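You operate a simulated robot arm through the tools that you are given. There is no shell and no other tool.

The job below is to be done with a simulated robot arm. You get a single attempt, and the scene is never put back.

TASK
Test the camera with the checked plate until the display says OK.
Fine: camera switch on, plate in the middle of the check mat, then lined up under the green aim lines, then the camera test button.

The check looks at the end state, three seconds after you hand in, the way a careful person would. Anything else that was tipped, shoved, dropped, spilled or broken makes it a failure.

THE ROBOT
A 6-joint arm with a four-finger gripper, fixed in place. Base frame: the origin is at the foot of the arm, x ahead of it, y to its left, z up. Lengths are in cm, angles in rad, forces in N, time in s.
With the tool pointing down near the work surface it reaches from about 42 to 92 cm from the base axis. Its first joint turns from -2.897 to 2.897 rad. Payload 3.43 kg.
The TCP is the grasp point between the finger pads, 3 cm short of the fingertips. In the tool frame z runs along the fingers and y along their closing line. Largest opening 12 cm; the body of the gripper starts 8.5 cm behind the TCP.
Orientation is told as [roll, pitch, yaw] about the base's x, y, z axes, in that order, counted from this pose: with the fingers straight down and closing along the base's y, the tool's x points along the base's -x, its y along +y and its z along -z.

THE INTERFACE
- The arm moves only by the tool move_arm. Its argument "moves" is a list that holds one entry, the list of rows, each a list of 7 numbers: the shift along the tool's x, y, z in units of 40 mm (1.0 is 40 mm), then the turn, a rotation vector about the tool's x, y, z in units of 4 degrees (1.0 is 4 degrees), then the opening in per cent of the stroke, from 0 (shut) to 100 (fully open). In form: [[[x, y, z, wx, wy, wz, grip], ...]]. A call has 1 to 20 rows; each row shifts and turns the commanded pose from where the row before left it, along the tool's axes as they then stand. A call with a number of a shift or a turn outside -1 to 1 is refused whole. A row lasts 0.2 s, in which the tool goes at most 5 cm and 0.15 rad; a call with a longer step from one row to the next is refused whole, and so is a gripper value outside its range. A pose out of reach is approached as far as the arm can. The call stops where the force on the tool passes 90 N (or 10 N more than at its start, if that is more) or the arm is blocked; 0.2 s more then pass. The fingers move at their own pace and stop on an object; they squeeze with about 35 N. The grip force told is the motor's: it shows also when the fingers shut on nothing. Time passes only in rows, and 0.2 s behind the last, so rows that do not move let the fingers close. The reply holds the time, the measured pose of the TCP, the force on the tool along the base axes, the opening and the grip force, in the units named above and with some noise, with the torque about the TCP (base axes, N m) and any sound that the robot's microphone picked up.
- Cameras (640 x 400 px; columns grow to the right, rows downward): "scene" is fixed at [5, 49.97, 148.25]; the picture's right is [-0.65, -0.76, 0.00], its down [-0.28, 0.24, -0.93] and it looks along [0.70, -0.60, -0.38] (base axes); focal length 310 px, centre (320, 200). "wrist" rides on the gripper at [7.1, -1.7, -12.1] in the tool frame; the picture's right is [0.23, 0.97, 0.00], its down [-0.81, 0.19, -0.55] and it looks along [-0.54, 0.13, 0.83] (tool axes); focal length 275 px, centre (320, 200). There is no depth. A picture from a camera that has moved, and an enlarged one, comes with that camera's place and axes in the base frame and with its lens.
- snapshot(camera): a new picture of that camera. No time passes.
- lift_body(by): slides the trunk up (or, below 0, down) by that many cm; the arm rides with it, the base frame stays. It gives what a move gives, with no picture.
- close_up(camera, box): a new picture of the part [left, top, right, bottom] of that camera's present view, enlarged. No time passes.
- sign_off(): hands the job in; it is judged then, once.

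Nothing tells you positions but the pictures and the camera data. Unless the task says otherwise, let go and move clear before handing in.

The tools are called by a JSON object that holds its "name" and its "arguments". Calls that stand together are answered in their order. move_arm: Moves the arm, as the interface text tells. Its arguments: {"type":"object","properties":{"moves":{"type":"array"}},"required":["moves"]} The other tools are called the same way: lift_body (by) slides the trunk up or down; snapshot (camera) takes a picture; close_up (camera, box) takes an enlarged picture of a part of a camera's view; sign_off () hands the job in.

At the start:

```text
clock: 0.0
tool_pos: [54.3, 6.61, 122.94]
orientation: [0.0, 0.0, 0.001]
force: [-0.4, 0.3, -0.1]
ft_torque: [-0.04, -0.02, 0.01]
width: 12.01
finger_force: 0.1
trunk travel left (down, up): [-20.0, 34.0]
```

scene: 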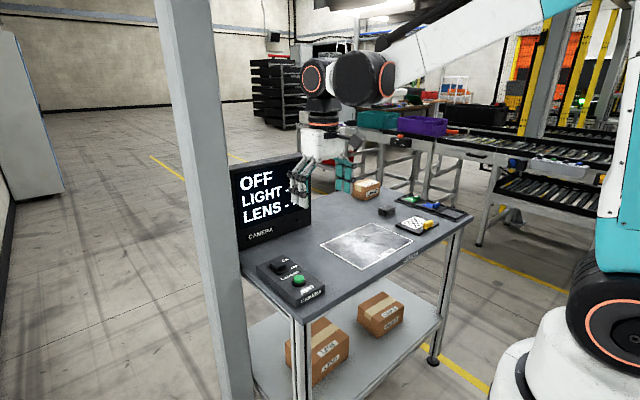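
wrist: 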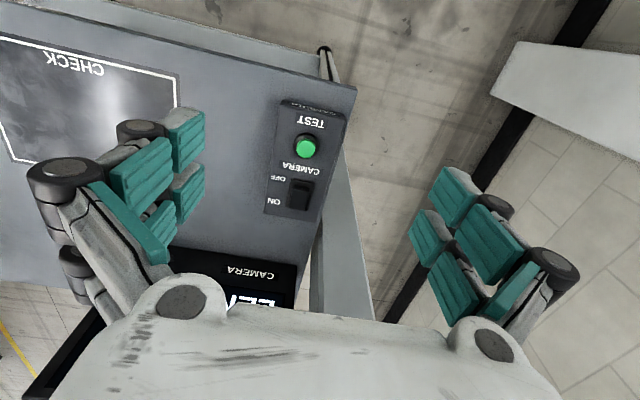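

I see a table with a camera display (OFF / LIGHT / LENS), a switch box with a rocker and a green button, a check mat, and a checked plate on the right. I'll enlarge these before I move.

{"name": "close_up", "arguments": {"camera": "scene", "box": [220, 150, 480, 312]}}

{"name": "close_up", "arguments": {"camera": "scene", "box": [310, 170, 480, 276]}}

{"name": "close_up", "arguments": {"camera": "scene", "box": [225, 150, 345, 225]}}

{"name": "close_up", "arguments": {"camera": "scene", "box": [240, 240, 340, 312]}}

{"name": "close_up", "arguments": {"camera": "wrist", "box": [240, 90, 370, 300]}}

```text
2.46 times, centred on (350, 231) of scene
camera zoom: at [5.0, 49.97, 148.25], right [-0.65, -0.76, 0.0], down [-0.28, 0.24, -0.93], along [0.7, -0.6, -0.38], focal length 764 px, centre (246, 124)
```

zoom: 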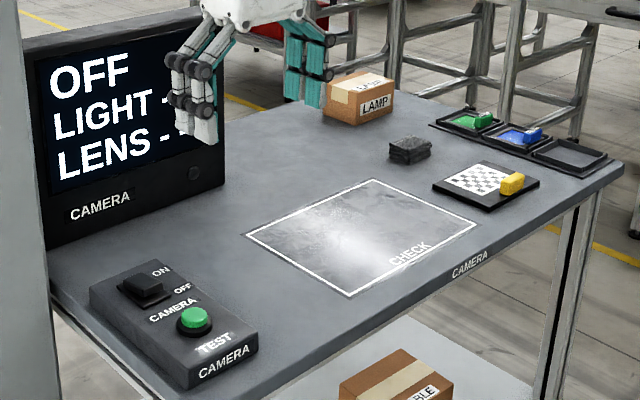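

```text
3.76 times, centred on (395, 223) of scene
camera zoom: at [5.0, 49.97, 148.25], right [-0.65, -0.76, 0.0], down [-0.28, 0.24, -0.93], along [0.7, -0.6, -0.38], focal length 1169 px, centre (38, 113)
```

zoom: 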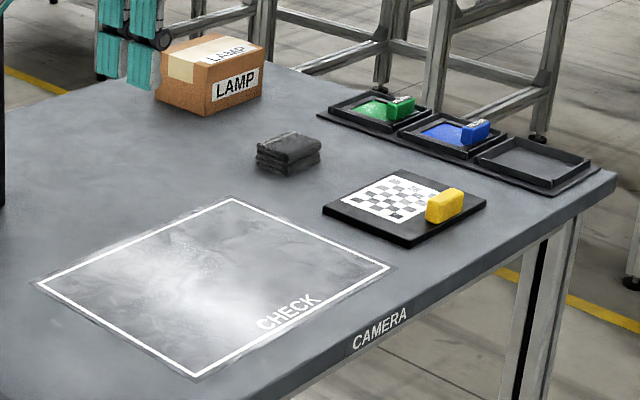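

```text
5.33 times, centred on (285, 188) of scene
camera zoom: at [5.0, 49.97, 148.25], right [-0.65, -0.76, 0.0], down [-0.28, 0.24, -0.93], along [0.7, -0.6, -0.38], focal length 1656 px, centre (507, 267)
```

zoom: 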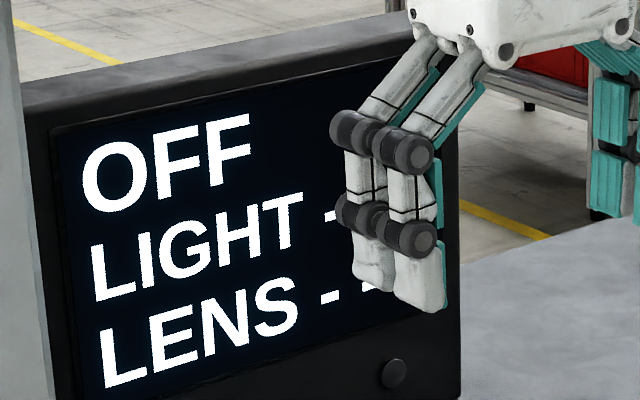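

```text
5.56 times, centred on (290, 276) of scene
camera zoom: at [5.0, 49.97, 148.25], right [-0.65, -0.76, 0.0], down [-0.28, 0.24, -0.93], along [0.7, -0.6, -0.38], focal length 1725 px, centre (487, -222)
```

zoom: 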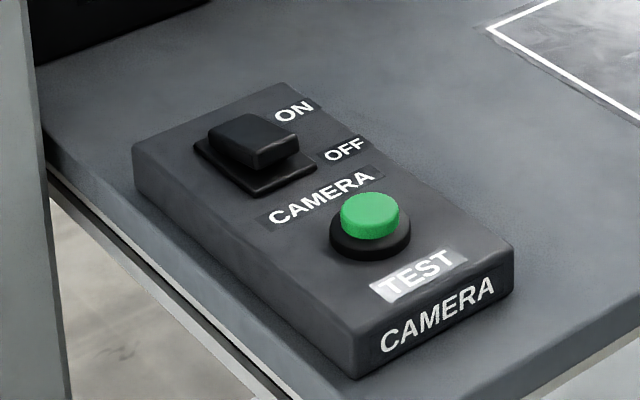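

```text
1.90 times, centred on (305, 195) of wrist
camera zoom: at [47.22, 4.92, 135.02], right [-0.23, 0.97, 0.0], down [0.81, 0.19, 0.55], along [0.54, 0.13, -0.83], focal length 524 px, centre (349, 210)
```

zoom: 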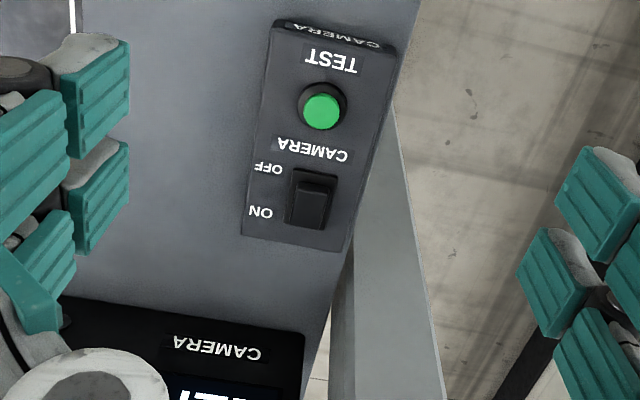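

The table top works out near z≈90. The mat is centred near (69,-28), the plate near (64.5,-53) with a yellow handle, and the box with the switch near (73,7) and the button at (64.5,6.9,93.7). I'll move the wrist camera over the mat for a better look.

{"name": "move_arm", "arguments": {"moves": [[[0, -0.9, 0, 0, 0, 0, 100], [0, -0.9, 0, 0, 0, 0, 100], [0, -0.9, 0, 0, 0, 0, 100], [0, -0.9, 0, 0, 0, 0, 100], [0, -0.9, 0, 0, 0, 0, 100], [0, -0.9, 0, 0, 0, 0, 100], [0, -0.9, 0, 0, 0, 0, 100], [0, -0.9, 0, 0, 0, 0, 100], [0, 0, 0, 0, 0, 0, 100]]]}}

{"name": "snapshot", "arguments": {"camera": "wrist"}}

{"name": "snapshot", "arguments": {"camera": "scene"}}

```text
clock: 2.0
tool_pos: [54.08, -22.02, 123.08]
orientation: [0.001, 0.0, 0.001]
force: [-0.1, -0.3, 0.5]
ft_torque: [-0.01, 0.02, -0.02]
width: 11.98
finger_force: 0.0
trunk travel left (down, up): [-20.0, 34.0]
```

```text
taken
camera wrist: at [47.01, -23.79, 135.16], right [-0.23, 0.97, 0.0], down [0.81, 0.19, 0.55], along [0.54, 0.13, -0.83], focal length 275 px, centre (320, 200)
```

wrist: 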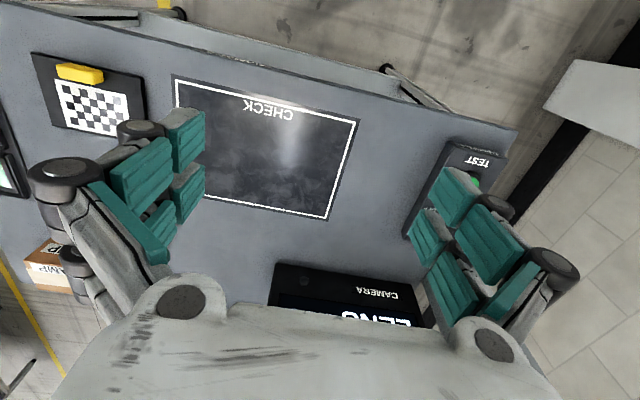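

```text
taken
```

scene: 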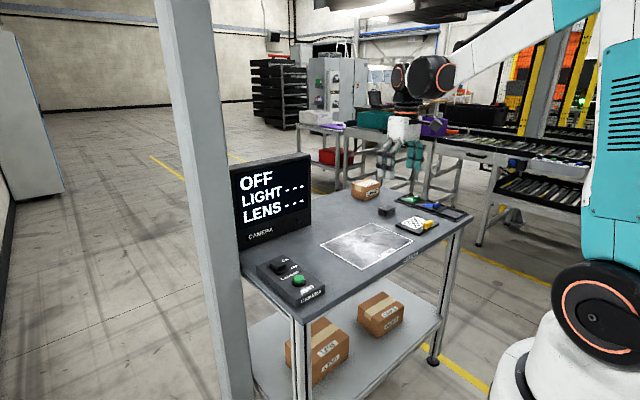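

The display reads OFF. Next I'll go over the switch box and study the rocker from closer.

{"name": "move_arm", "arguments": {"moves": [[[-0.3, 0.9, 0.25, 0, 0, 0, 100], [-0.3, 0.9, 0.25, 0, 0, 0, 100], [-0.3, 0.9, 0.25, 0, 0, 0, 100], [-0.3, 0.9, 0.25, 0, 0, 0, 100], [-0.3, 0.9, 0.25, 0, 0, 0, 100], [-0.3, 0.9, 0.25, 0, 0, 0, 100], [-0.3, 0.9, 0.25, 0, 0, 0, 100], [-0.3, 0.9, 0.25, 0, 0, 0, 100], [0, 0, 0, 0, 0, 0, 100]]]}}

{"name": "snapshot", "arguments": {"camera": "wrist"}}

{"name": "close_up", "arguments": {"camera": "wrist", "box": [250, 60, 410, 260]}}

{"name": "close_up", "arguments": {"camera": "scene", "box": [260, 250, 310, 282]}}

```text
clock: 4.0
tool_pos: [64.18, 6.46, 114.82]
orientation: [0.0, 0.0, -0.001]
force: [-0.5, -0.6, 0.3]
ft_torque: [-0.01, 0.02, 0.0]
width: 12.01
finger_force: 0.0
trunk travel left (down, up): [-20.0, 34.0]
```

```text
taken
camera wrist: at [57.0, 4.8, 126.87], right [-0.23, 0.97, 0.0], down [0.81, 0.19, 0.55], along [0.54, 0.13, -0.83], focal length 275 px, centre (320, 200)
```

wrist: 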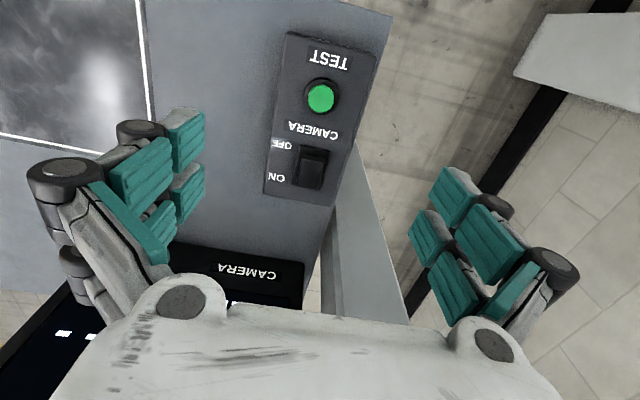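

```text
2.00 times, centred on (330, 160) of wrist
camera zoom: at [57.0, 4.8, 126.87], right [-0.23, 0.97, 0.0], down [0.81, 0.19, 0.55], along [0.54, 0.13, -0.83], focal length 551 px, centre (300, 280)
```

zoom: 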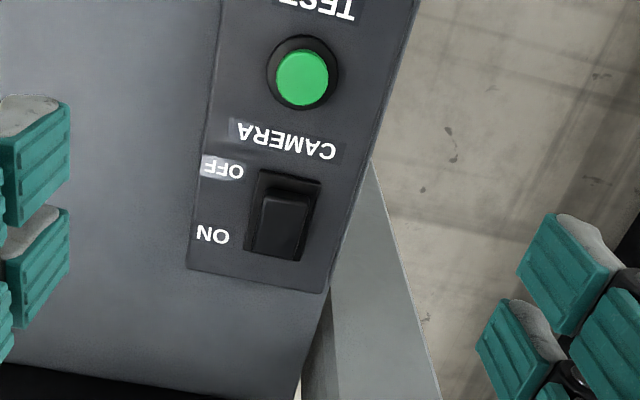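

```text
12.50 times, centred on (285, 266) of scene
camera zoom: at [5.0, 49.97, 148.25], right [-0.65, -0.76, 0.0], down [-0.28, 0.24, -0.93], along [0.7, -0.6, -0.38], focal length 3882 px, centre (758, -625)
```

zoom: 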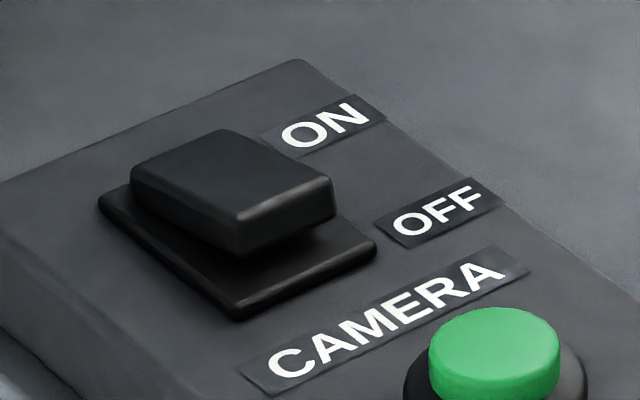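

The rocker's OFF end is raised: its top edge slopes up toward OFF, near (72,7.6,94.5). So the free motion is to press that end down. I'll close the fingers and come down above it.

{"name": "move_arm", "arguments": {"moves": [[[-0.431, 0.062, 0.6, 0, 0, 0, 0], [-0.431, 0.062, 0.6, 0, 0, 0, 0], [-0.431, 0.062, 0.6, 0, 0, 0, 0], [-0.431, 0.062, 0.6, 0, 0, 0, 0], [-0.431, 0.062, 0.6, 0, 0, 0, 0], [0, 0, 0, 0, 0, 0, 0], [0, 0, 0, 0, 0, 0, 0]]]}}

{"name": "snapshot", "arguments": {"camera": "wrist"}}

{"name": "close_up", "arguments": {"camera": "scene", "box": [220, 150, 380, 310]}}

```text
clock: 5.6
tool_pos: [72.57, 7.81, 103.16]
orientation: [-0.001, 0.001, 0.0]
force: [0.6, -0.3, 0.3]
ft_torque: [-0.02, -0.01, -0.04]
width: 0.0
finger_force: 33.4
trunk travel left (down, up): [-20.0, 34.0]
```

```text
taken
camera wrist: at [65.44, 6.2, 115.16], right [-0.23, 0.97, 0.0], down [0.81, 0.19, 0.55], along [0.54, 0.13, -0.83], focal length 275 px, centre (320, 200)
```

wrist: 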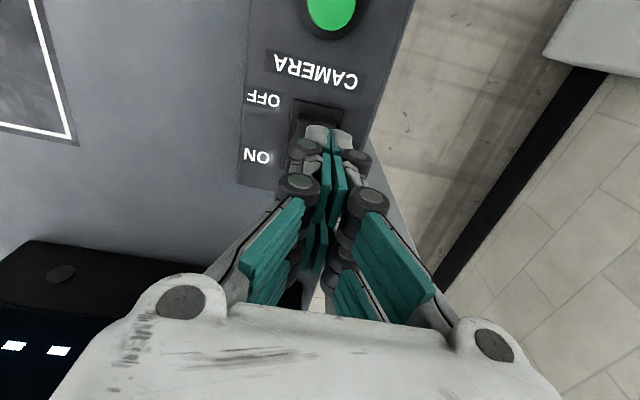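

```text
2.50 times, centred on (300, 230) of scene
camera zoom: at [5.0, 49.97, 148.25], right [-0.65, -0.76, 0.0], down [-0.28, 0.24, -0.93], along [0.7, -0.6, -0.38], focal length 776 px, centre (370, 125)
```

zoom: 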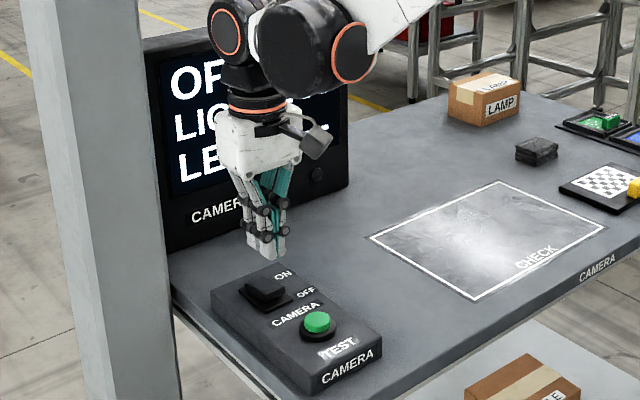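

The fingertips sit over the OFF end of the rocker, about 5.5 cm above it. I'll descend close to it, then press in small steps.

{"name": "move_arm", "arguments": {"moves": [[[0, 0, 0.45, 0, 0, 0, 0], [0, 0, 0.45, 0, 0, 0, 0], [0, 0, 0.4, 0, 0, 0, 0], [0, 0, 0, 0, 0, 0, 0]]]}}

{"name": "move_arm", "arguments": {"moves": [[[0, 0, 0.06, 0, 0, 0, 0], [0, 0, 0.06, 0, 0, 0, 0], [0, 0, 0, 0, 0, 0, 0]]]}}

{"name": "close_up", "arguments": {"camera": "scene", "box": [220, 150, 380, 310]}}

```text
clock: 6.6
tool_pos: [72.53, 7.93, 97.97]
orientation: [0.001, -0.001, -0.001]
force: [0.1, -0.6, 1.2]
ft_torque: [-0.02, 0.06, 0.01]
width: 0.62
finger_force: 33.2
trunk travel left (down, up): [-20.0, 34.0]
```

```text
clock: 7.4
tool_pos: [72.45, 7.93, 97.45]
orientation: [0.0, -0.002, -0.002]
force: [1.8, -1.6, 6.5]
ft_torque: [-0.05, -0.2, -0.01]
width: 0.61
finger_force: 32.5
trunk travel left (down, up): [-20.0, 34.0]
```

```text
2.50 times, centred on (300, 230) of scene
camera zoom: at [5.0, 49.97, 148.25], right [-0.65, -0.76, 0.0], down [-0.28, 0.24, -0.93], along [0.7, -0.6, -0.38], focal length 776 px, centre (370, 125)
```

zoom: 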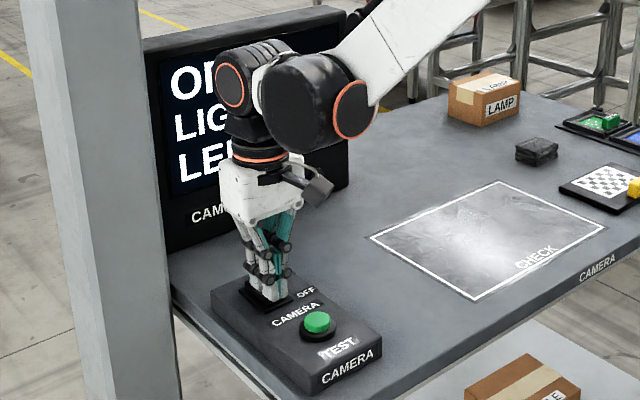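

Contact has been made at about 6.5 N, where I expected it. I'll press further in small steps.

{"name": "move_arm", "arguments": {"moves": [[[0, 0, 0.05, 0, 0, 0, 0], [0, 0, 0.05, 0, 0, 0, 0], [0, 0, 0, 0, 0, 0, 0]]]}}

{"name": "snapshot", "arguments": {"camera": "wrist"}}

{"name": "close_up", "arguments": {"camera": "scene", "box": [220, 150, 380, 310]}}

```text
clock: 8.3
tool_pos: [72.45, 7.84, 97.47]
orientation: [0.0, -0.008, -0.001]
force: [-3.5, 0.6, 43.4]
ft_torque: [-0.01, -0.6, 0.0]
width: 0.6
finger_force: 33.3
trunk travel left (down, up): [-20.0, 34.0]
stopped in row 3: the force on the tool passed its limit at 92 N (the readings are from after the stop); the commanded pose is now the measured one
```

```text
taken
camera wrist: at [65.27, 6.18, 109.45], right [-0.23, 0.97, 0.0], down [0.81, 0.19, 0.56], along [0.54, 0.13, -0.83], focal length 275 px, centre (320, 200)
```

wrist: 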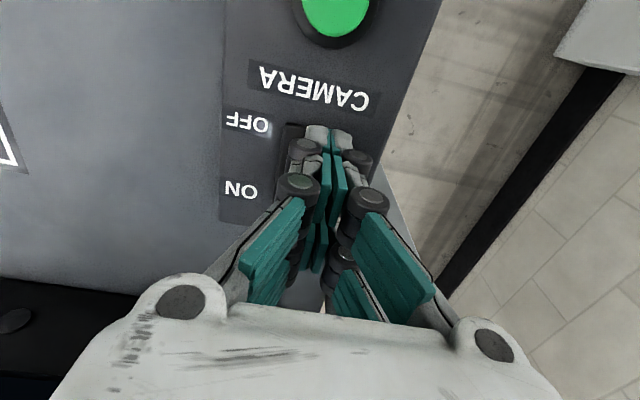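

```text
2.50 times, centred on (300, 230) of scene
camera zoom: at [5.0, 49.97, 148.25], right [-0.65, -0.76, 0.0], down [-0.28, 0.24, -0.93], along [0.7, -0.6, -0.38], focal length 776 px, centre (370, 125)
```

zoom: 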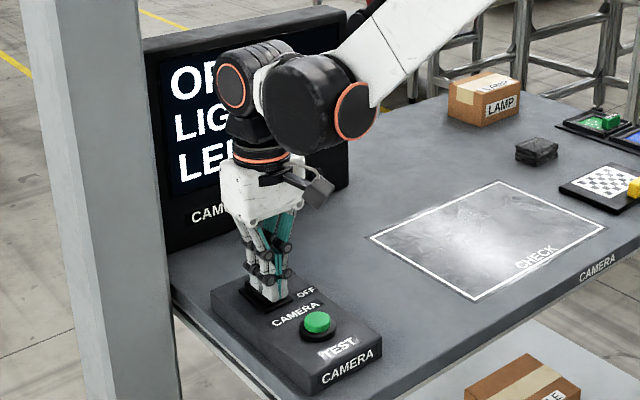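

It reached a hard stop with the tips at z≈94.4. I'll back straight up and look at the rocker and the display.

{"name": "move_arm", "arguments": {"moves": [[[0, 0, -0.5, 0, 0, 0, 0], [0, 0, -0.7, 0, 0, 0, 0], [0, 0, -0.9, 0, 0, 0, 0], [0.8, 0, -0.8, 0, 0, 0, 0], [0.8, 0, -0.6, 0, 0, 0, 0], [0, 0, 0, 0, 0, 0, 0]]]}}

{"name": "snapshot", "arguments": {"camera": "wrist"}}

{"name": "close_up", "arguments": {"camera": "scene", "box": [220, 150, 380, 310]}}

{"name": "close_up", "arguments": {"camera": "scene", "box": [260, 250, 310, 282]}}

```text
clock: 9.7
tool_pos: [66.06, 7.86, 110.89]
orientation: [0.002, -0.004, -0.002]
force: [0.4, 0.3, 0.0]
ft_torque: [-0.02, 0.01, 0.0]
width: 0.0
finger_force: 33.4
trunk travel left (down, up): [-20.0, 34.0]
```

```text
taken
camera wrist: at [58.9, 6.18, 122.93], right [-0.23, 0.97, 0.0], down [0.81, 0.19, 0.56], along [0.54, 0.13, -0.83], focal length 275 px, centre (320, 200)
```

wrist: 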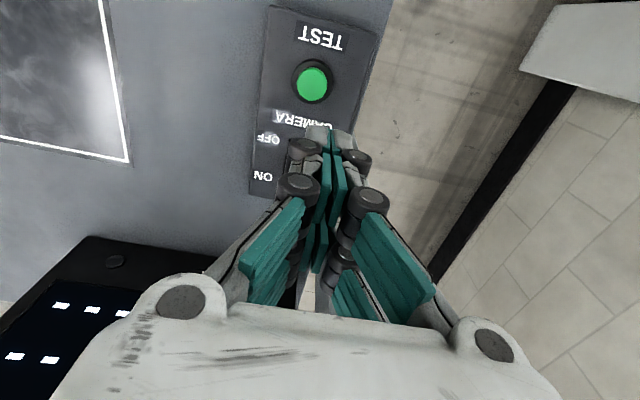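

```text
2.50 times, centred on (300, 230) of scene
camera zoom: at [5.0, 49.97, 148.25], right [-0.65, -0.76, 0.0], down [-0.28, 0.24, -0.93], along [0.7, -0.6, -0.38], focal length 776 px, centre (370, 125)
```

zoom: 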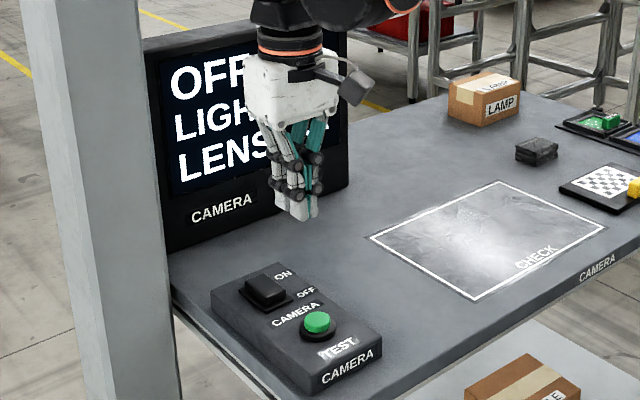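

```text
12.50 times, centred on (285, 266) of scene
camera zoom: at [5.0, 49.97, 148.25], right [-0.65, -0.76, 0.0], down [-0.28, 0.24, -0.93], along [0.7, -0.6, -0.38], focal length 3882 px, centre (758, -625)
```

zoom: 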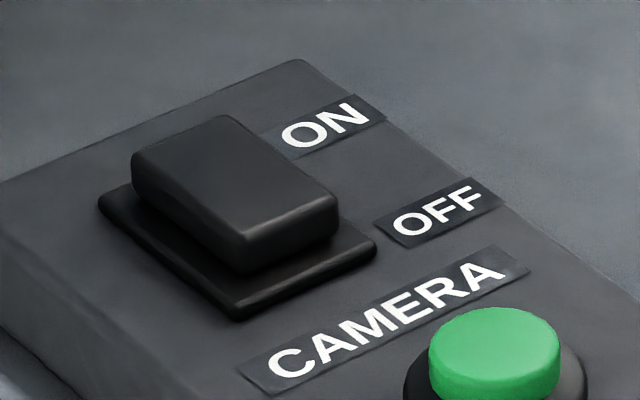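

Pressing levelled the rocker but did not tip it over, and the display still says OFF. The fingers seem to reach past the pivot, so I'll press again further toward the OFF end at x≈71.5.

{"name": "move_arm", "arguments": {"moves": [[[-0.35, 0, 0.75, 0, 0, 0, 0], [-0.35, 0, 0.75, 0, 0, 0, 0], [-0.35, 0, 0.75, 0, 0, 0, 0], [-0.35, 0, 0.75, 0, 0, 0, 0], [0, 0, 0.15, 0, 0, 0, 0], [0, 0, 0, 0, 0, 0, 0]]]}}

{"name": "move_arm", "arguments": {"moves": [[[0, 0, 0.06, 0, 0, 0, 0], [0, 0, 0.06, 0, 0, 0, 0], [0, 0, 0.03, 0, 0, 0, 0], [0, 0, 0, 0, 0, 0, 0]]]}}

{"name": "close_up", "arguments": {"camera": "scene", "box": [220, 150, 380, 310]}}

{"name": "close_up", "arguments": {"camera": "scene", "box": [260, 230, 330, 274]}}

```text
clock: 11.1
tool_pos: [71.99, 7.88, 98.19]
orientation: [0.001, -0.003, 0.0]
force: [1.5, 0.0, -0.6]
ft_torque: [-0.02, -0.03, 0.01]
width: 0.0
finger_force: 33.3
trunk travel left (down, up): [-20.0, 34.0]
```

```text
clock: 12.1
tool_pos: [71.95, 7.85, 97.87]
orientation: [0.0, -0.002, -0.001]
force: [0.2, -0.2, -0.3]
ft_torque: [-0.01, -0.04, 0.01]
width: 0.01
finger_force: 33.6
trunk travel left (down, up): [-20.0, 34.0]
```

```text
2.50 times, centred on (300, 230) of scene
camera zoom: at [5.0, 49.97, 148.25], right [-0.65, -0.76, 0.0], down [-0.28, 0.24, -0.93], along [0.7, -0.6, -0.38], focal length 776 px, centre (370, 125)
```

zoom: 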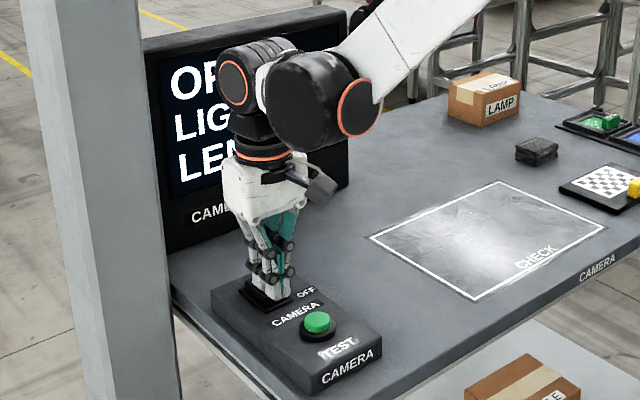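

```text
9.09 times, centred on (295, 252) of scene
camera zoom: at [5.0, 49.97, 148.25], right [-0.65, -0.76, 0.0], down [-0.28, 0.24, -0.93], along [0.7, -0.6, -0.38], focal length 2823 px, centre (547, -273)
```

zoom: 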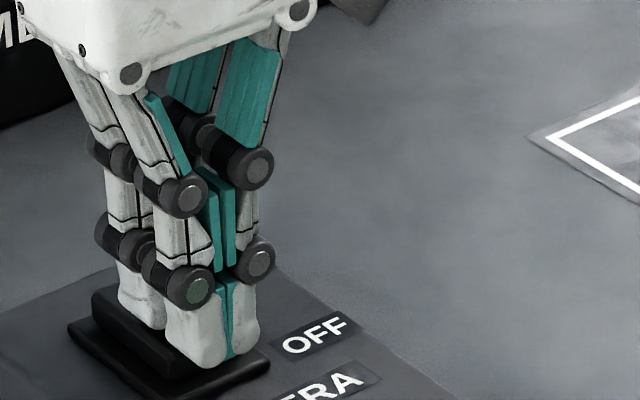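

The close view shows the fingers come in pairs about 3 cm apart along x, so both ends of the rocker were being held. I'll shift back so that only the far pair lands on the OFF end.

{"name": "move_arm", "arguments": {"moves": [[[0, 0, -0.25, 0, 0, 0, 0], [0.3, 0, 0, 0, 0, 0, 0], [0, 0, 0.2, 0, 0, 0, 0], [0, 0, 0.06, 0, 0, 0, 0], [0, 0, 0.06, 0, 0, 0, 0], [0, 0, 0, 0, 0, 0, 0]]]}}

{"name": "close_up", "arguments": {"camera": "scene", "box": [260, 230, 330, 274]}}

```text
clock: 13.5
tool_pos: [70.77, 7.92, 97.58]
orientation: [-0.001, -0.003, 0.0]
force: [-0.3, -0.3, 0.4]
ft_torque: [0.03, 0.0, 0.05]
width: 0.0
finger_force: 34.0
trunk travel left (down, up): [-20.0, 34.0]
```

```text
9.09 times, centred on (295, 252) of scene
camera zoom: at [5.0, 49.97, 148.25], right [-0.65, -0.76, 0.0], down [-0.28, 0.24, -0.93], along [0.7, -0.6, -0.38], focal length 2823 px, centre (547, -273)
```

zoom: 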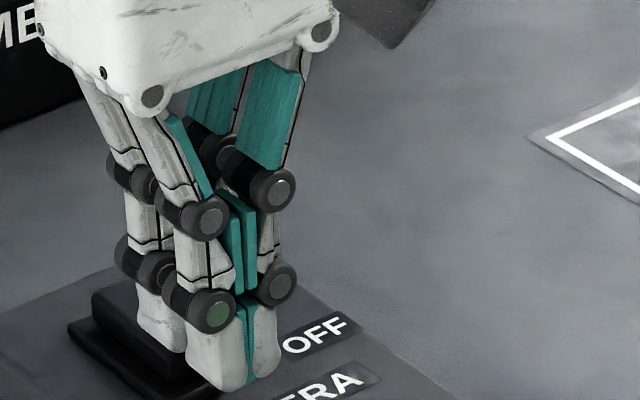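

{"name": "move_arm", "arguments": {"moves": [[[0, 0, 0.05, 0, 0, 0, 0], [0, 0, 0.05, 0, 0, 0, 0], [0, 0, 0.03, 0, 0, 0, 0], [0, 0, 0, 0, 0, 0, 0]]]}}

{"name": "close_up", "arguments": {"camera": "scene", "box": [220, 150, 380, 310]}}

```text
clock: 14.5
tool_pos: [70.66, 7.92, 97.19]
orientation: [0.002, -0.007, 0.0]
force: [9.4, 1.8, 32.1]
ft_torque: [0.08, -0.95, 0.05]
width: 0.61
finger_force: 33.7
trunk travel left (down, up): [-20.0, 34.0]
```

```text
2.50 times, centred on (300, 230) of scene
camera zoom: at [5.0, 49.97, 148.25], right [-0.65, -0.76, 0.0], down [-0.28, 0.24, -0.93], along [0.7, -0.6, -0.38], focal length 776 px, centre (370, 125)
```

zoom: 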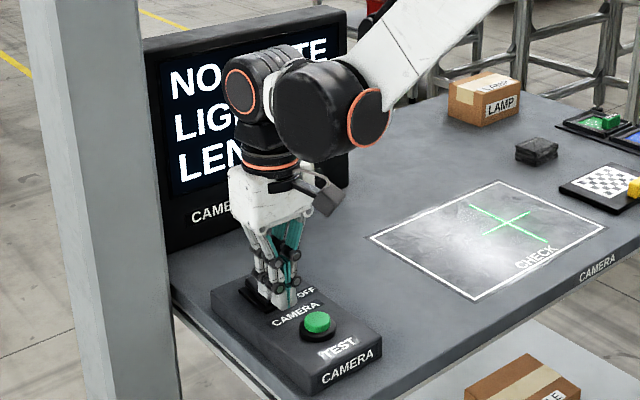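

The camera is on: the display says NO PLATE and a green cross has appeared on the mat. I'll back off and read the display.

{"name": "move_arm", "arguments": {"moves": [[[0, 0, -0.5, 0, 0, 0, 0], [0, 0, -0.8, 0, 0, 0, 0], [0, 0, -0.9, 0, 0, 0, 0], [0.4, -0.8, -0.6, 0, 0, 0, 0], [0.4, -0.9, -0.6, 0, 0, 0, 50], [0.4, -0.9, 0, 0, 0, 0, 100], [0.4, -0.9, 0, 0, 0, 0, 100], [0.3, -0.9, 0, 0, 0, 0, 100], [0, -0.9, 0, 0, 0, 0, 100], [0, -0.9, 0, 0, 0, 0, 100], [0, 0, 0, 0, 0, 0, 100]]]}}

{"name": "snapshot", "arguments": {"camera": "wrist"}}

{"name": "close_up", "arguments": {"camera": "scene", "box": [220, 150, 480, 312]}}

{"name": "close_up", "arguments": {"camera": "scene", "box": [310, 205, 430, 280]}}

```text
clock: 16.9
tool_pos: [63.05, -16.96, 110.58]
orientation: [0.003, -0.003, 0.0]
force: [0.4, 0.3, -1.2]
ft_torque: [0.03, -0.02, 0.01]
width: 12.03
finger_force: 0.0
trunk travel left (down, up): [-20.0, 34.0]
```

```text
taken
camera wrist: at [55.94, -18.75, 122.65], right [-0.23, 0.97, 0.0], down [0.81, 0.19, 0.56], along [0.54, 0.13, -0.83], focal length 275 px, centre (320, 200)
```

wrist: 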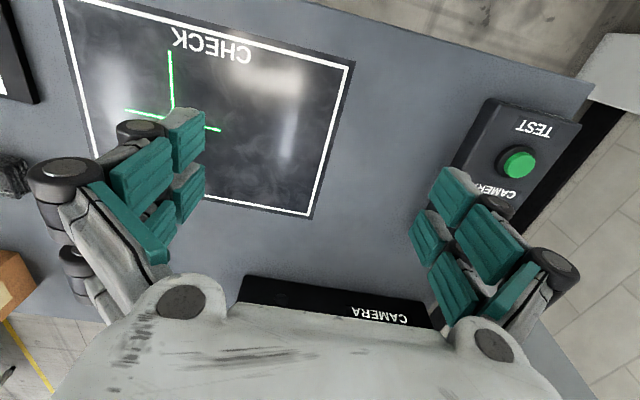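

```text
2.46 times, centred on (350, 231) of scene
camera zoom: at [5.0, 49.97, 148.25], right [-0.65, -0.76, 0.0], down [-0.28, 0.24, -0.93], along [0.7, -0.6, -0.38], focal length 764 px, centre (246, 124)
```

zoom: 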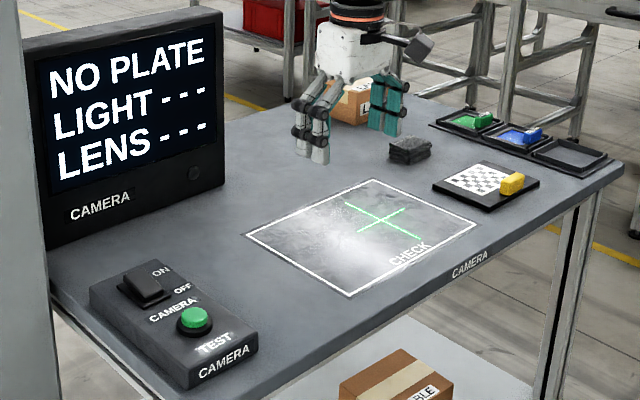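

```text
5.33 times, centred on (370, 242) of scene
camera zoom: at [5.0, 49.97, 148.25], right [-0.65, -0.76, 0.0], down [-0.28, 0.24, -0.93], along [0.7, -0.6, -0.38], focal length 1656 px, centre (53, -27)
```

zoom: 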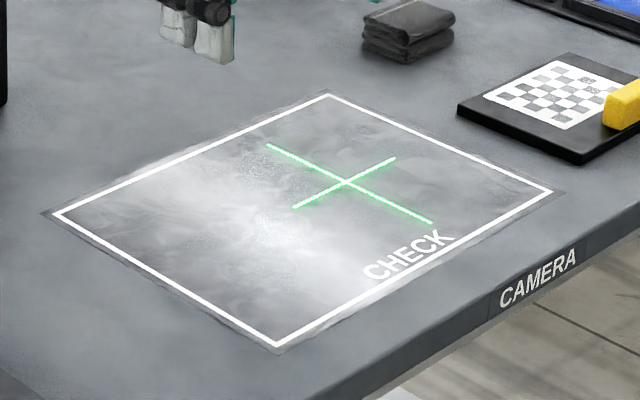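

The camera is on, but the other display lines are still blank. The green cross is centred near (69.3,-32.5), about 15 long in x and 11 in y. Next I'll look at the plate from closer to get its size, heading and handle.

{"name": "move_arm", "arguments": {"moves": [[[0.22, -0.92, 0, 0, 0, 0, 100], [0.22, -0.92, 0, 0, 0, 0, 100], [0.22, -0.92, 0, 0, 0, 0, 100], [0.22, -0.92, 0, 0, 0, 0, 100], [0.22, -0.92, 0, 0, 0, 0, 100], [0.22, -0.92, 0, 0, 0, 0, 100], [0.22, -0.92, 0, 0, 0, 0, 100], [0.22, -0.92, 0, 0, 0, 0, 100], [0.22, -0.92, 0, 0, 0, 0, 100], [0, 0, 0, 0, 0, 0, 100]]]}}

{"name": "snapshot", "arguments": {"camera": "wrist"}}

{"name": "close_up", "arguments": {"camera": "wrist", "box": [200, 20, 440, 170]}}

{"name": "close_up", "arguments": {"camera": "scene", "box": [380, 190, 476, 250]}}

```text
clock: 19.1
tool_pos: [55.14, -49.94, 110.48]
orientation: [0.002, -0.004, 0.001]
force: [-0.6, -0.6, -0.1]
ft_torque: [0.03, 0.01, 0.02]
width: 12.0
finger_force: 0.0
trunk travel left (down, up): [-20.0, 34.0]
```

```text
taken
camera wrist: at [47.92, -51.75, 122.55], right [-0.23, 0.97, 0.0], down [0.81, 0.19, 0.56], along [0.54, 0.13, -0.83], focal length 275 px, centre (320, 200)
```

wrist: 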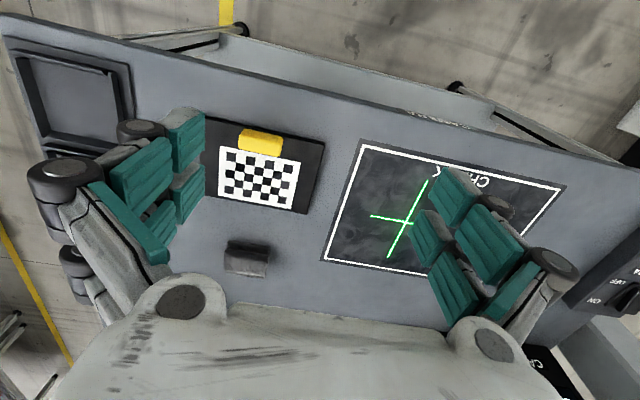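

```text
2.67 times, centred on (320, 95) of wrist
camera zoom: at [47.92, -51.75, 122.55], right [-0.23, 0.97, 0.0], down [0.81, 0.19, 0.56], along [0.54, 0.13, -0.83], focal length 734 px, centre (320, 480)
```

zoom: 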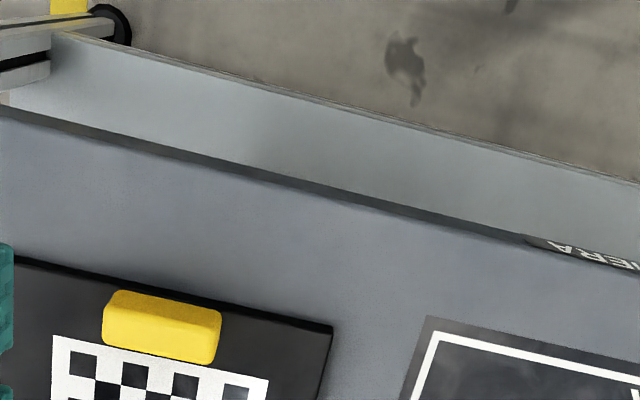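

```text
6.67 times, centred on (428, 220) of scene
camera zoom: at [5.0, 49.97, 148.25], right [-0.65, -0.76, 0.0], down [-0.28, 0.24, -0.93], along [0.7, -0.6, -0.38], focal length 2070 px, centre (-400, 67)
```

zoom: 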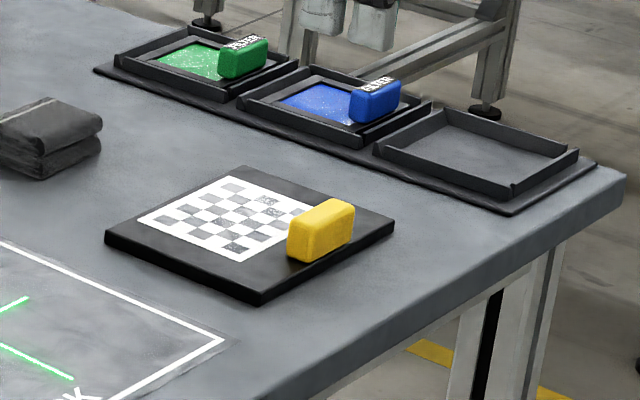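

{"name": "close_up", "arguments": {"camera": "wrist", "box": [196, 110, 340, 220]}}

{"name": "close_up", "arguments": {"camera": "wrist", "box": [310, 120, 580, 290]}}

```text
3.64 times, centred on (268, 165) of wrist
camera zoom: at [47.92, -51.75, 122.55], right [-0.23, 0.97, 0.0], down [0.81, 0.19, 0.56], along [0.54, 0.13, -0.83], focal length 1001 px, centre (509, 327)
```

zoom: 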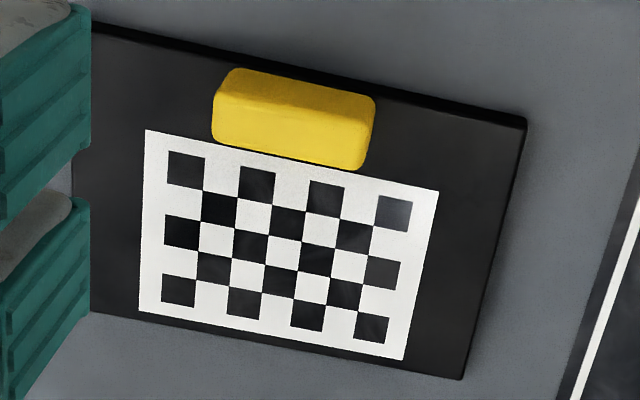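

```text
2.35 times, centred on (445, 205) of wrist
camera zoom: at [47.92, -51.75, 122.55], right [-0.23, 0.97, 0.0], down [0.81, 0.19, 0.56], along [0.54, 0.13, -0.83], focal length 648 px, centre (26, 188)
```

zoom: 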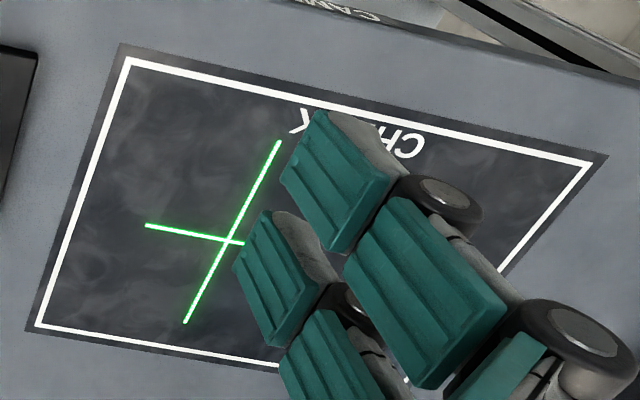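

The plate is about 14.9 × 10.8 cm with its centre near (65.7,-55.5). Its long side runs along y, and the yellow handle is at (61.5,-55.5), about 1.8 wide in x. The cross is the same size but with its long arm along x, so the plate needs a quarter turn. I'll turn the tool to yaw −90° to pinch the handle across its thickness.

{"name": "move_arm", "arguments": {"moves": [[[0, 0, 0, 0, 0, 1, 60], [0, 0, 0, 0, 0, 1, 60], [0, 0, 0, 0, 0, 1, 60], [0, 0, 0, 0, 0, 1, 60], [0, 0, 0, 0, 0, 1, 60], [0, 0, 0, 0, 0, 1, 60], [0, 0, 0, 0, 0, 1, 60], [0, 0, 0, 0, 0, 1, 60], [0, 0, 0, 0, 0, 1, 60], [0, 0, 0, 0, 0, 1, 60], [0, 0, 0, 0, 0, 1, 60], [0, 0, 0, 0, 0, 1, 60], [0, 0, 0, 0, 0, 1, 60], [0, 0, 0, 0, 0, 1, 60], [0, 0, 0, 0, 0, 1, 60], [0, 0, 0, 0, 0, 1, 60], [0, 0, 0, 0, 0, 1, 60], [0, 0, 0, 0, 0, 1, 60], [0, 0, 0, 0, 0, 1, 60], [0, 0, 0, 0, 0, 1, 60]]]}}

{"name": "move_arm", "arguments": {"moves": [[[0, 0, 0, 0, 0, 1, 60], [0, 0, 0, 0, 0, 1, 60], [0, 0, 0, 0, 0, 0.5, 60], [0, 0, 0, 0, 0, 0, 60]]]}}

{"name": "snapshot", "arguments": {"camera": "wrist"}}

```text
clock: 23.3
tool_pos: [55.19, -50.1, 110.54]
orientation: [0.004, 0.001, -1.398]
force: [-0.9, -0.1, 0.1]
ft_torque: [-0.01, 0.02, -0.02]
width: 7.21
finger_force: 0.1
trunk travel left (down, up): [-20.0, 34.0]
```

```text
clock: 24.3
tool_pos: [55.06, -50.09, 110.64]
orientation: [0.003, -0.001, -1.572]
force: [0.0, -0.6, -0.7]
ft_torque: [0.01, -0.01, 0.01]
width: 7.2
finger_force: 0.1
trunk travel left (down, up): [-20.0, 34.0]
```

```text
taken
camera wrist: at [53.47, -42.97, 122.62], right [0.97, 0.23, 0.0], down [0.19, -0.81, 0.55], along [0.13, -0.54, -0.83], focal length 275 px, centre (320, 200)
```

wrist: 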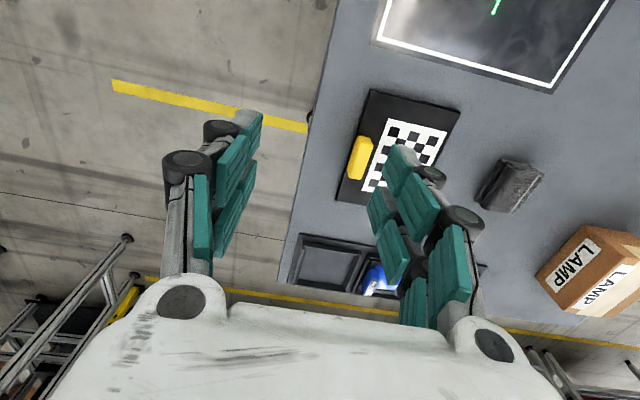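

At this yaw the handle again lands at (61.4,-55.5). I'll go above it and check the alignment before the final descent.

{"name": "move_arm", "arguments": {"moves": [[[-0.27, 0.32, 0.5, 0, 0, 0, 60], [-0.27, 0.32, 0.5, 0, 0, 0, 60], [-0.27, 0.32, 0.5, 0, 0, 0, 60], [-0.27, 0.32, 0.5, 0, 0, 0, 60], [-0.27, 0.32, 0.5, 0, 0, 0, 60], [0, 0, 0, 0, 0, 0, 60]]]}}

{"name": "snapshot", "arguments": {"camera": "wrist"}}

{"name": "close_up", "arguments": {"camera": "scene", "box": [380, 180, 476, 240]}}

```text
clock: 25.7
tool_pos: [61.66, -55.63, 100.43]
orientation: [0.003, 0.002, -1.571]
force: [0.1, 0.5, 0.1]
ft_torque: [0.03, 0.0, -0.02]
width: 7.2
finger_force: 0.1
trunk travel left (down, up): [-20.0, 34.0]
```

```text
taken
camera wrist: at [60.04, -48.45, 112.39], right [0.97, 0.23, 0.0], down [0.19, -0.81, 0.55], along [0.13, -0.54, -0.83], focal length 275 px, centre (320, 200)
```

wrist: 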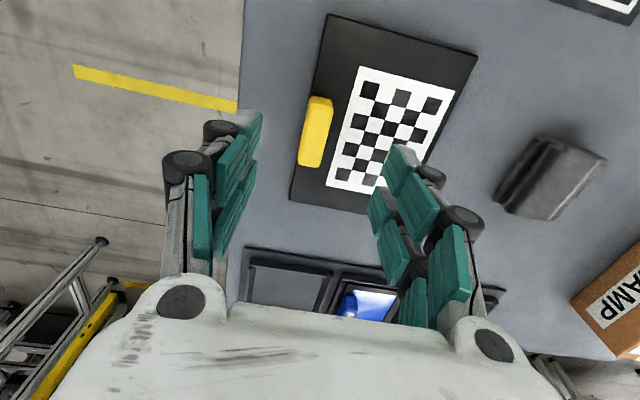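

```text
6.67 times, centred on (428, 210) of scene
camera zoom: at [5.0, 49.97, 148.25], right [-0.65, -0.76, 0.0], down [-0.28, 0.24, -0.93], along [0.7, -0.6, -0.38], focal length 2070 px, centre (-400, 133)
```

zoom: 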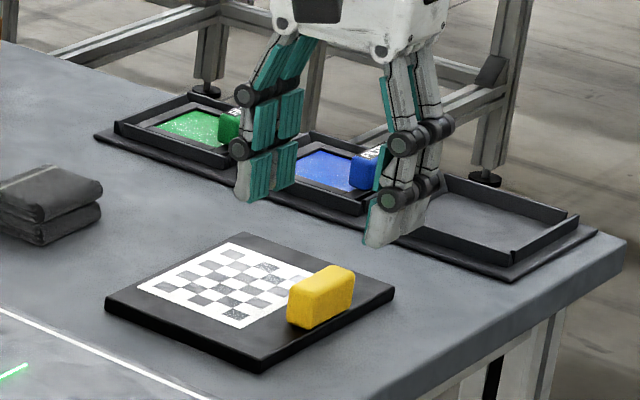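

The alignment is good: the handle at x≈61.5 sits under the TCP. I'll descend so the tips straddle the handle just above the plate.

{"name": "move_arm", "arguments": {"moves": [[[0, 0, 0.45, 0, 0, 0, 50], [0, 0, 0.45, 0, 0, 0, 50], [0, 0, 0.3, 0, 0, 0, 50], [0, 0, 0.15, 0, 0, 0, 50], [0, 0, 0, 0, 0, 0, 50]]]}}

{"name": "close_up", "arguments": {"camera": "scene", "box": [380, 180, 476, 240]}}

{"name": "snapshot", "arguments": {"camera": "wrist"}}

```text
clock: 26.9
tool_pos: [61.75, -55.45, 94.95]
orientation: [0.001, 0.001, -1.569]
force: [-0.4, 0.1, -0.8]
ft_torque: [0.0, 0.03, -0.01]
width: 5.99
finger_force: 0.1
trunk travel left (down, up): [-20.0, 34.0]
```

```text
6.67 times, centred on (428, 210) of scene
camera zoom: at [5.0, 49.97, 148.25], right [-0.65, -0.76, 0.0], down [-0.28, 0.24, -0.93], along [0.7, -0.6, -0.38], focal length 2070 px, centre (-400, 133)
```

zoom: 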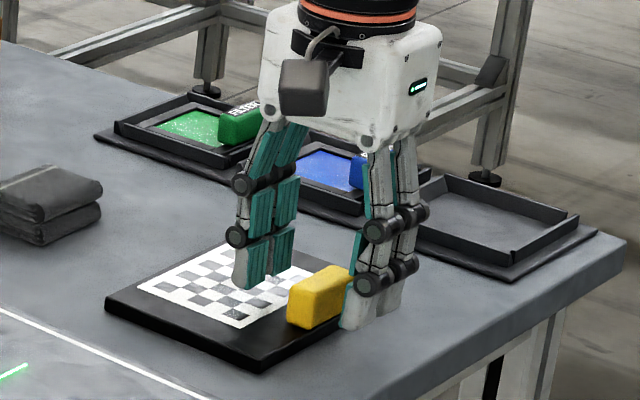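

```text
taken
camera wrist: at [60.02, -48.32, 107.08], right [0.97, 0.23, 0.0], down [0.19, -0.81, 0.55], along [0.13, -0.54, -0.83], focal length 275 px, centre (320, 200)
```

wrist: 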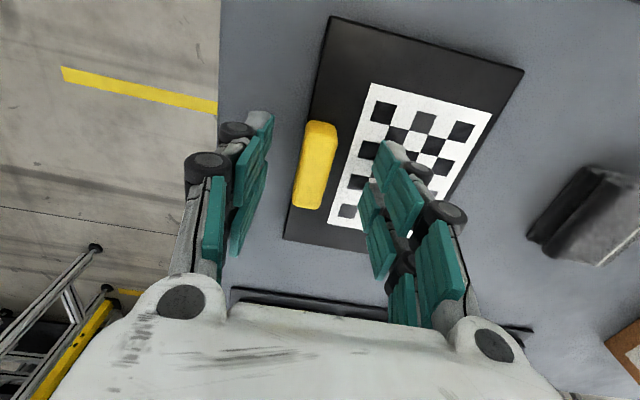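

{"name": "move_arm", "arguments": {"moves": [[[0, 0, 0.05, 0, 0, 0, 50], [0, -0.04, 0.05, 0, 0, 0, 50], [0, 0, 0, 0, 0, 0, 50]]]}}

{"name": "move_arm", "arguments": {"moves": [[[0, 0, 0, 0, 0, 0, 30], [0, 0, 0, 0, 0, 0, 10], [0, 0, 0, 0, 0, 0, 0], [0, 0, 0, 0, 0, 0, 0], [0, 0, 0, 0, 0, 0, 0]]]}}

{"name": "close_up", "arguments": {"camera": "scene", "box": [380, 180, 476, 240]}}

{"name": "snapshot", "arguments": {"camera": "wrist"}}

```text
clock: 27.7
tool_pos: [61.68, -55.46, 94.71]
orientation: [0.004, -0.001, -1.572]
force: [0.3, -0.9, 1.1]
ft_torque: [0.0, 0.0, 0.01]
width: 5.99
finger_force: 0.1
trunk travel left (down, up): [-20.0, 34.0]
```

```text
clock: 28.9
tool_pos: [61.53, -55.35, 94.77]
orientation: [0.005, 0.001, -1.571]
force: [-1.6, 0.8, -0.4]
ft_torque: [0.08, 0.0, 0.04]
width: 1.76
finger_force: 34.8
trunk travel left (down, up): [-20.0, 34.0]
```

```text
6.67 times, centred on (428, 210) of scene
camera zoom: at [5.0, 49.97, 148.25], right [-0.65, -0.76, 0.0], down [-0.28, 0.24, -0.93], along [0.7, -0.6, -0.38], focal length 2070 px, centre (-400, 133)
```

zoom: 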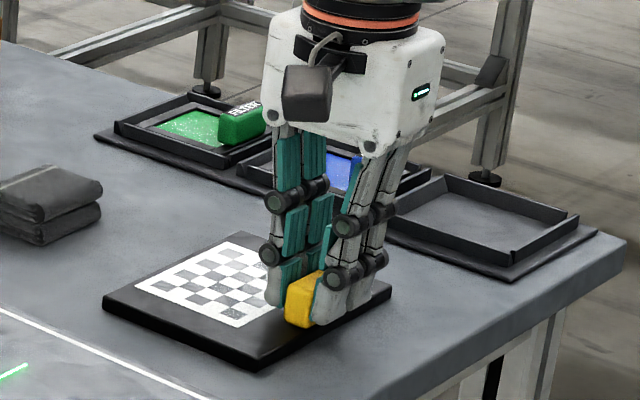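

```text
taken
camera wrist: at [59.82, -48.35, 106.8], right [0.97, 0.23, 0.0], down [0.19, -0.81, 0.55], along [0.13, -0.54, -0.83], focal length 275 px, centre (320, 200)
```

wrist: 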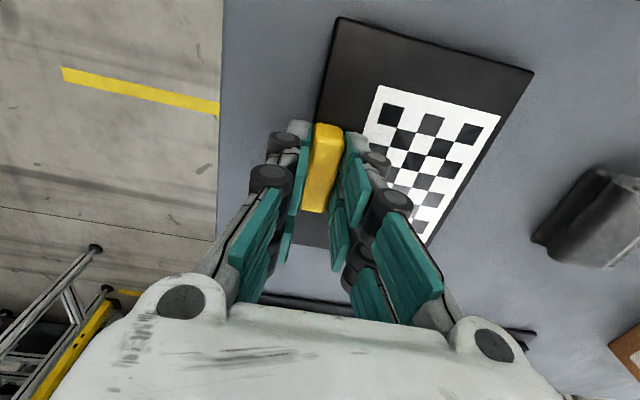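

The handle is gripped (width 1.76). I'll lift slowly and check that it holds.

{"name": "move_arm", "arguments": {"moves": [[[0, 0, -0.1, 0, 0, 0, 0], [0, 0, -0.2, 0, 0, 0, 0], [0, 0, -0.3, 0, 0, 0, 0], [0, 0, -0.4, 0, 0, 0, 0], [0, 0, -0.4, 0, 0, 0, 0], [0, 0, -0.3, 0, 0, 0, 0], [0, 0, 0, 0, 0, 0, 0]]]}}

{"name": "snapshot", "arguments": {"camera": "wrist"}}

{"name": "close_up", "arguments": {"camera": "scene", "box": [310, 140, 470, 240]}}

```text
clock: 30.5
tool_pos: [61.51, -55.46, 101.43]
orientation: [0.004, 0.001, -1.572]
force: [1.0, 0.0, -0.6]
ft_torque: [-0.01, 0.04, 0.01]
width: 0.01
finger_force: 33.9
trunk travel left (down, up): [-20.0, 34.0]
```

```text
taken
camera wrist: at [59.71, -48.34, 113.54], right [0.97, 0.23, 0.0], down [0.19, -0.81, 0.55], along [0.13, -0.54, -0.83], focal length 275 px, centre (320, 200)
```

wrist: 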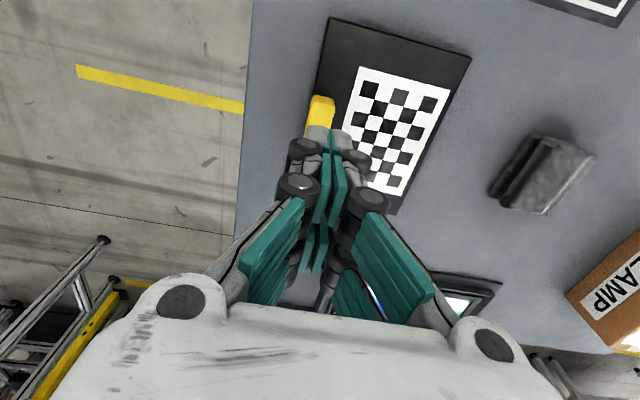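

```text
4.00 times, centred on (390, 190) of scene
camera zoom: at [5.0, 49.97, 148.25], right [-0.65, -0.76, 0.0], down [-0.28, 0.24, -0.93], along [0.7, -0.6, -0.38], focal length 1242 px, centre (40, 240)
```

zoom: 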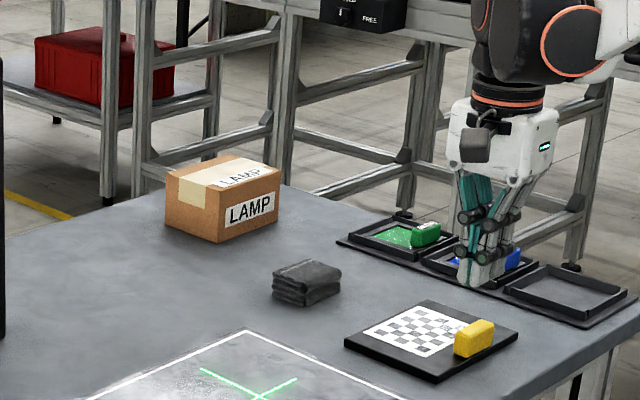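

The fingers slipped off the top, so the grip was too shallow. The plate is back where it was. I'll open, go lower until the tips touch the plate, and grip deeper.

{"name": "move_arm", "arguments": {"moves": [[[0, 0, 0, 0, 0, 0, 50], [0, 0, 0, 0, 0, 0, 50], [0, 0, 0.5, 0, 0, 0, 50], [0, 0, 0.6, 0, 0, 0, 50], [0, 0, 0.4, 0, 0, 0, 50], [0, 0, 0.2, 0, 0, 0, 50], [0, 0, 0.06, 0, 0, 0, 50], [0, 0, 0, 0, 0, 0, 50]]]}}

{"name": "move_arm", "arguments": {"moves": [[[0, 0, 0.05, 0, 0, 0, 50], [0, 0, 0, 0, 0, 0, 50]]]}}

{"name": "close_up", "arguments": {"camera": "scene", "box": [390, 190, 454, 230]}}

```text
clock: 32.3
tool_pos: [61.41, -55.45, 94.37]
orientation: [0.005, 0.001, -1.57]
force: [0.3, -0.1, 0.4]
ft_torque: [0.03, -0.02, 0.0]
width: 6.01
finger_force: 0.0
trunk travel left (down, up): [-20.0, 34.0]
```

```text
clock: 32.9
tool_pos: [61.44, -55.4, 94.29]
orientation: [0.003, 0.0, -1.572]
force: [-0.3, 0.4, 1.2]
ft_torque: [-0.01, 0.01, 0.01]
width: 6.0
finger_force: 0.1
trunk travel left (down, up): [-20.0, 34.0]
```

```text
10.00 times, centred on (422, 210) of scene
camera zoom: at [5.0, 49.97, 148.25], right [-0.65, -0.76, 0.0], down [-0.28, 0.24, -0.93], along [0.7, -0.6, -0.38], focal length 3105 px, centre (-700, 100)
```

zoom: 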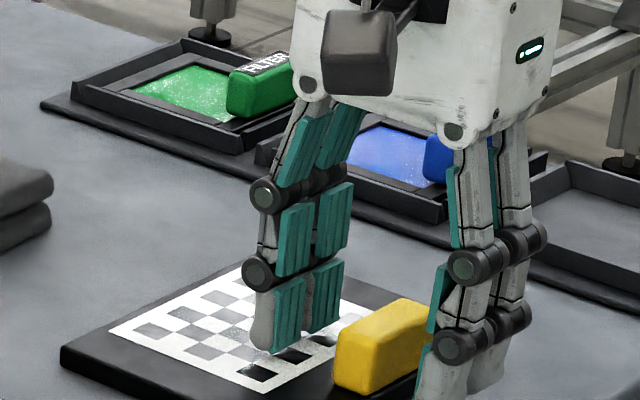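

{"name": "move_arm", "arguments": {"moves": [[[0, 0, 0.05, 0, 0, 0, 50], [0, 0, 0, 0, 0, 0, 50]]]}}

{"name": "move_arm", "arguments": {"moves": [[[0, 0, 0.04, 0, 0, 0, 50], [0, 0, 0, 0, 0, 0, 50]]]}}

```text
clock: 33.5
tool_pos: [61.44, -55.29, 94.11]
orientation: [0.004, -0.001, -1.569]
force: [-0.2, 0.0, 1.0]
ft_torque: [-0.02, -0.02, 0.02]
width: 5.97
finger_force: 0.1
trunk travel left (down, up): [-20.0, 34.0]
```

```text
clock: 34.1
tool_pos: [61.43, -55.25, 93.86]
orientation: [0.002, -0.001, -1.571]
force: [-0.8, -0.1, 0.3]
ft_torque: [0.03, 0.0, 0.02]
width: 6.0
finger_force: 0.1
trunk travel left (down, up): [-20.0, 34.0]
```

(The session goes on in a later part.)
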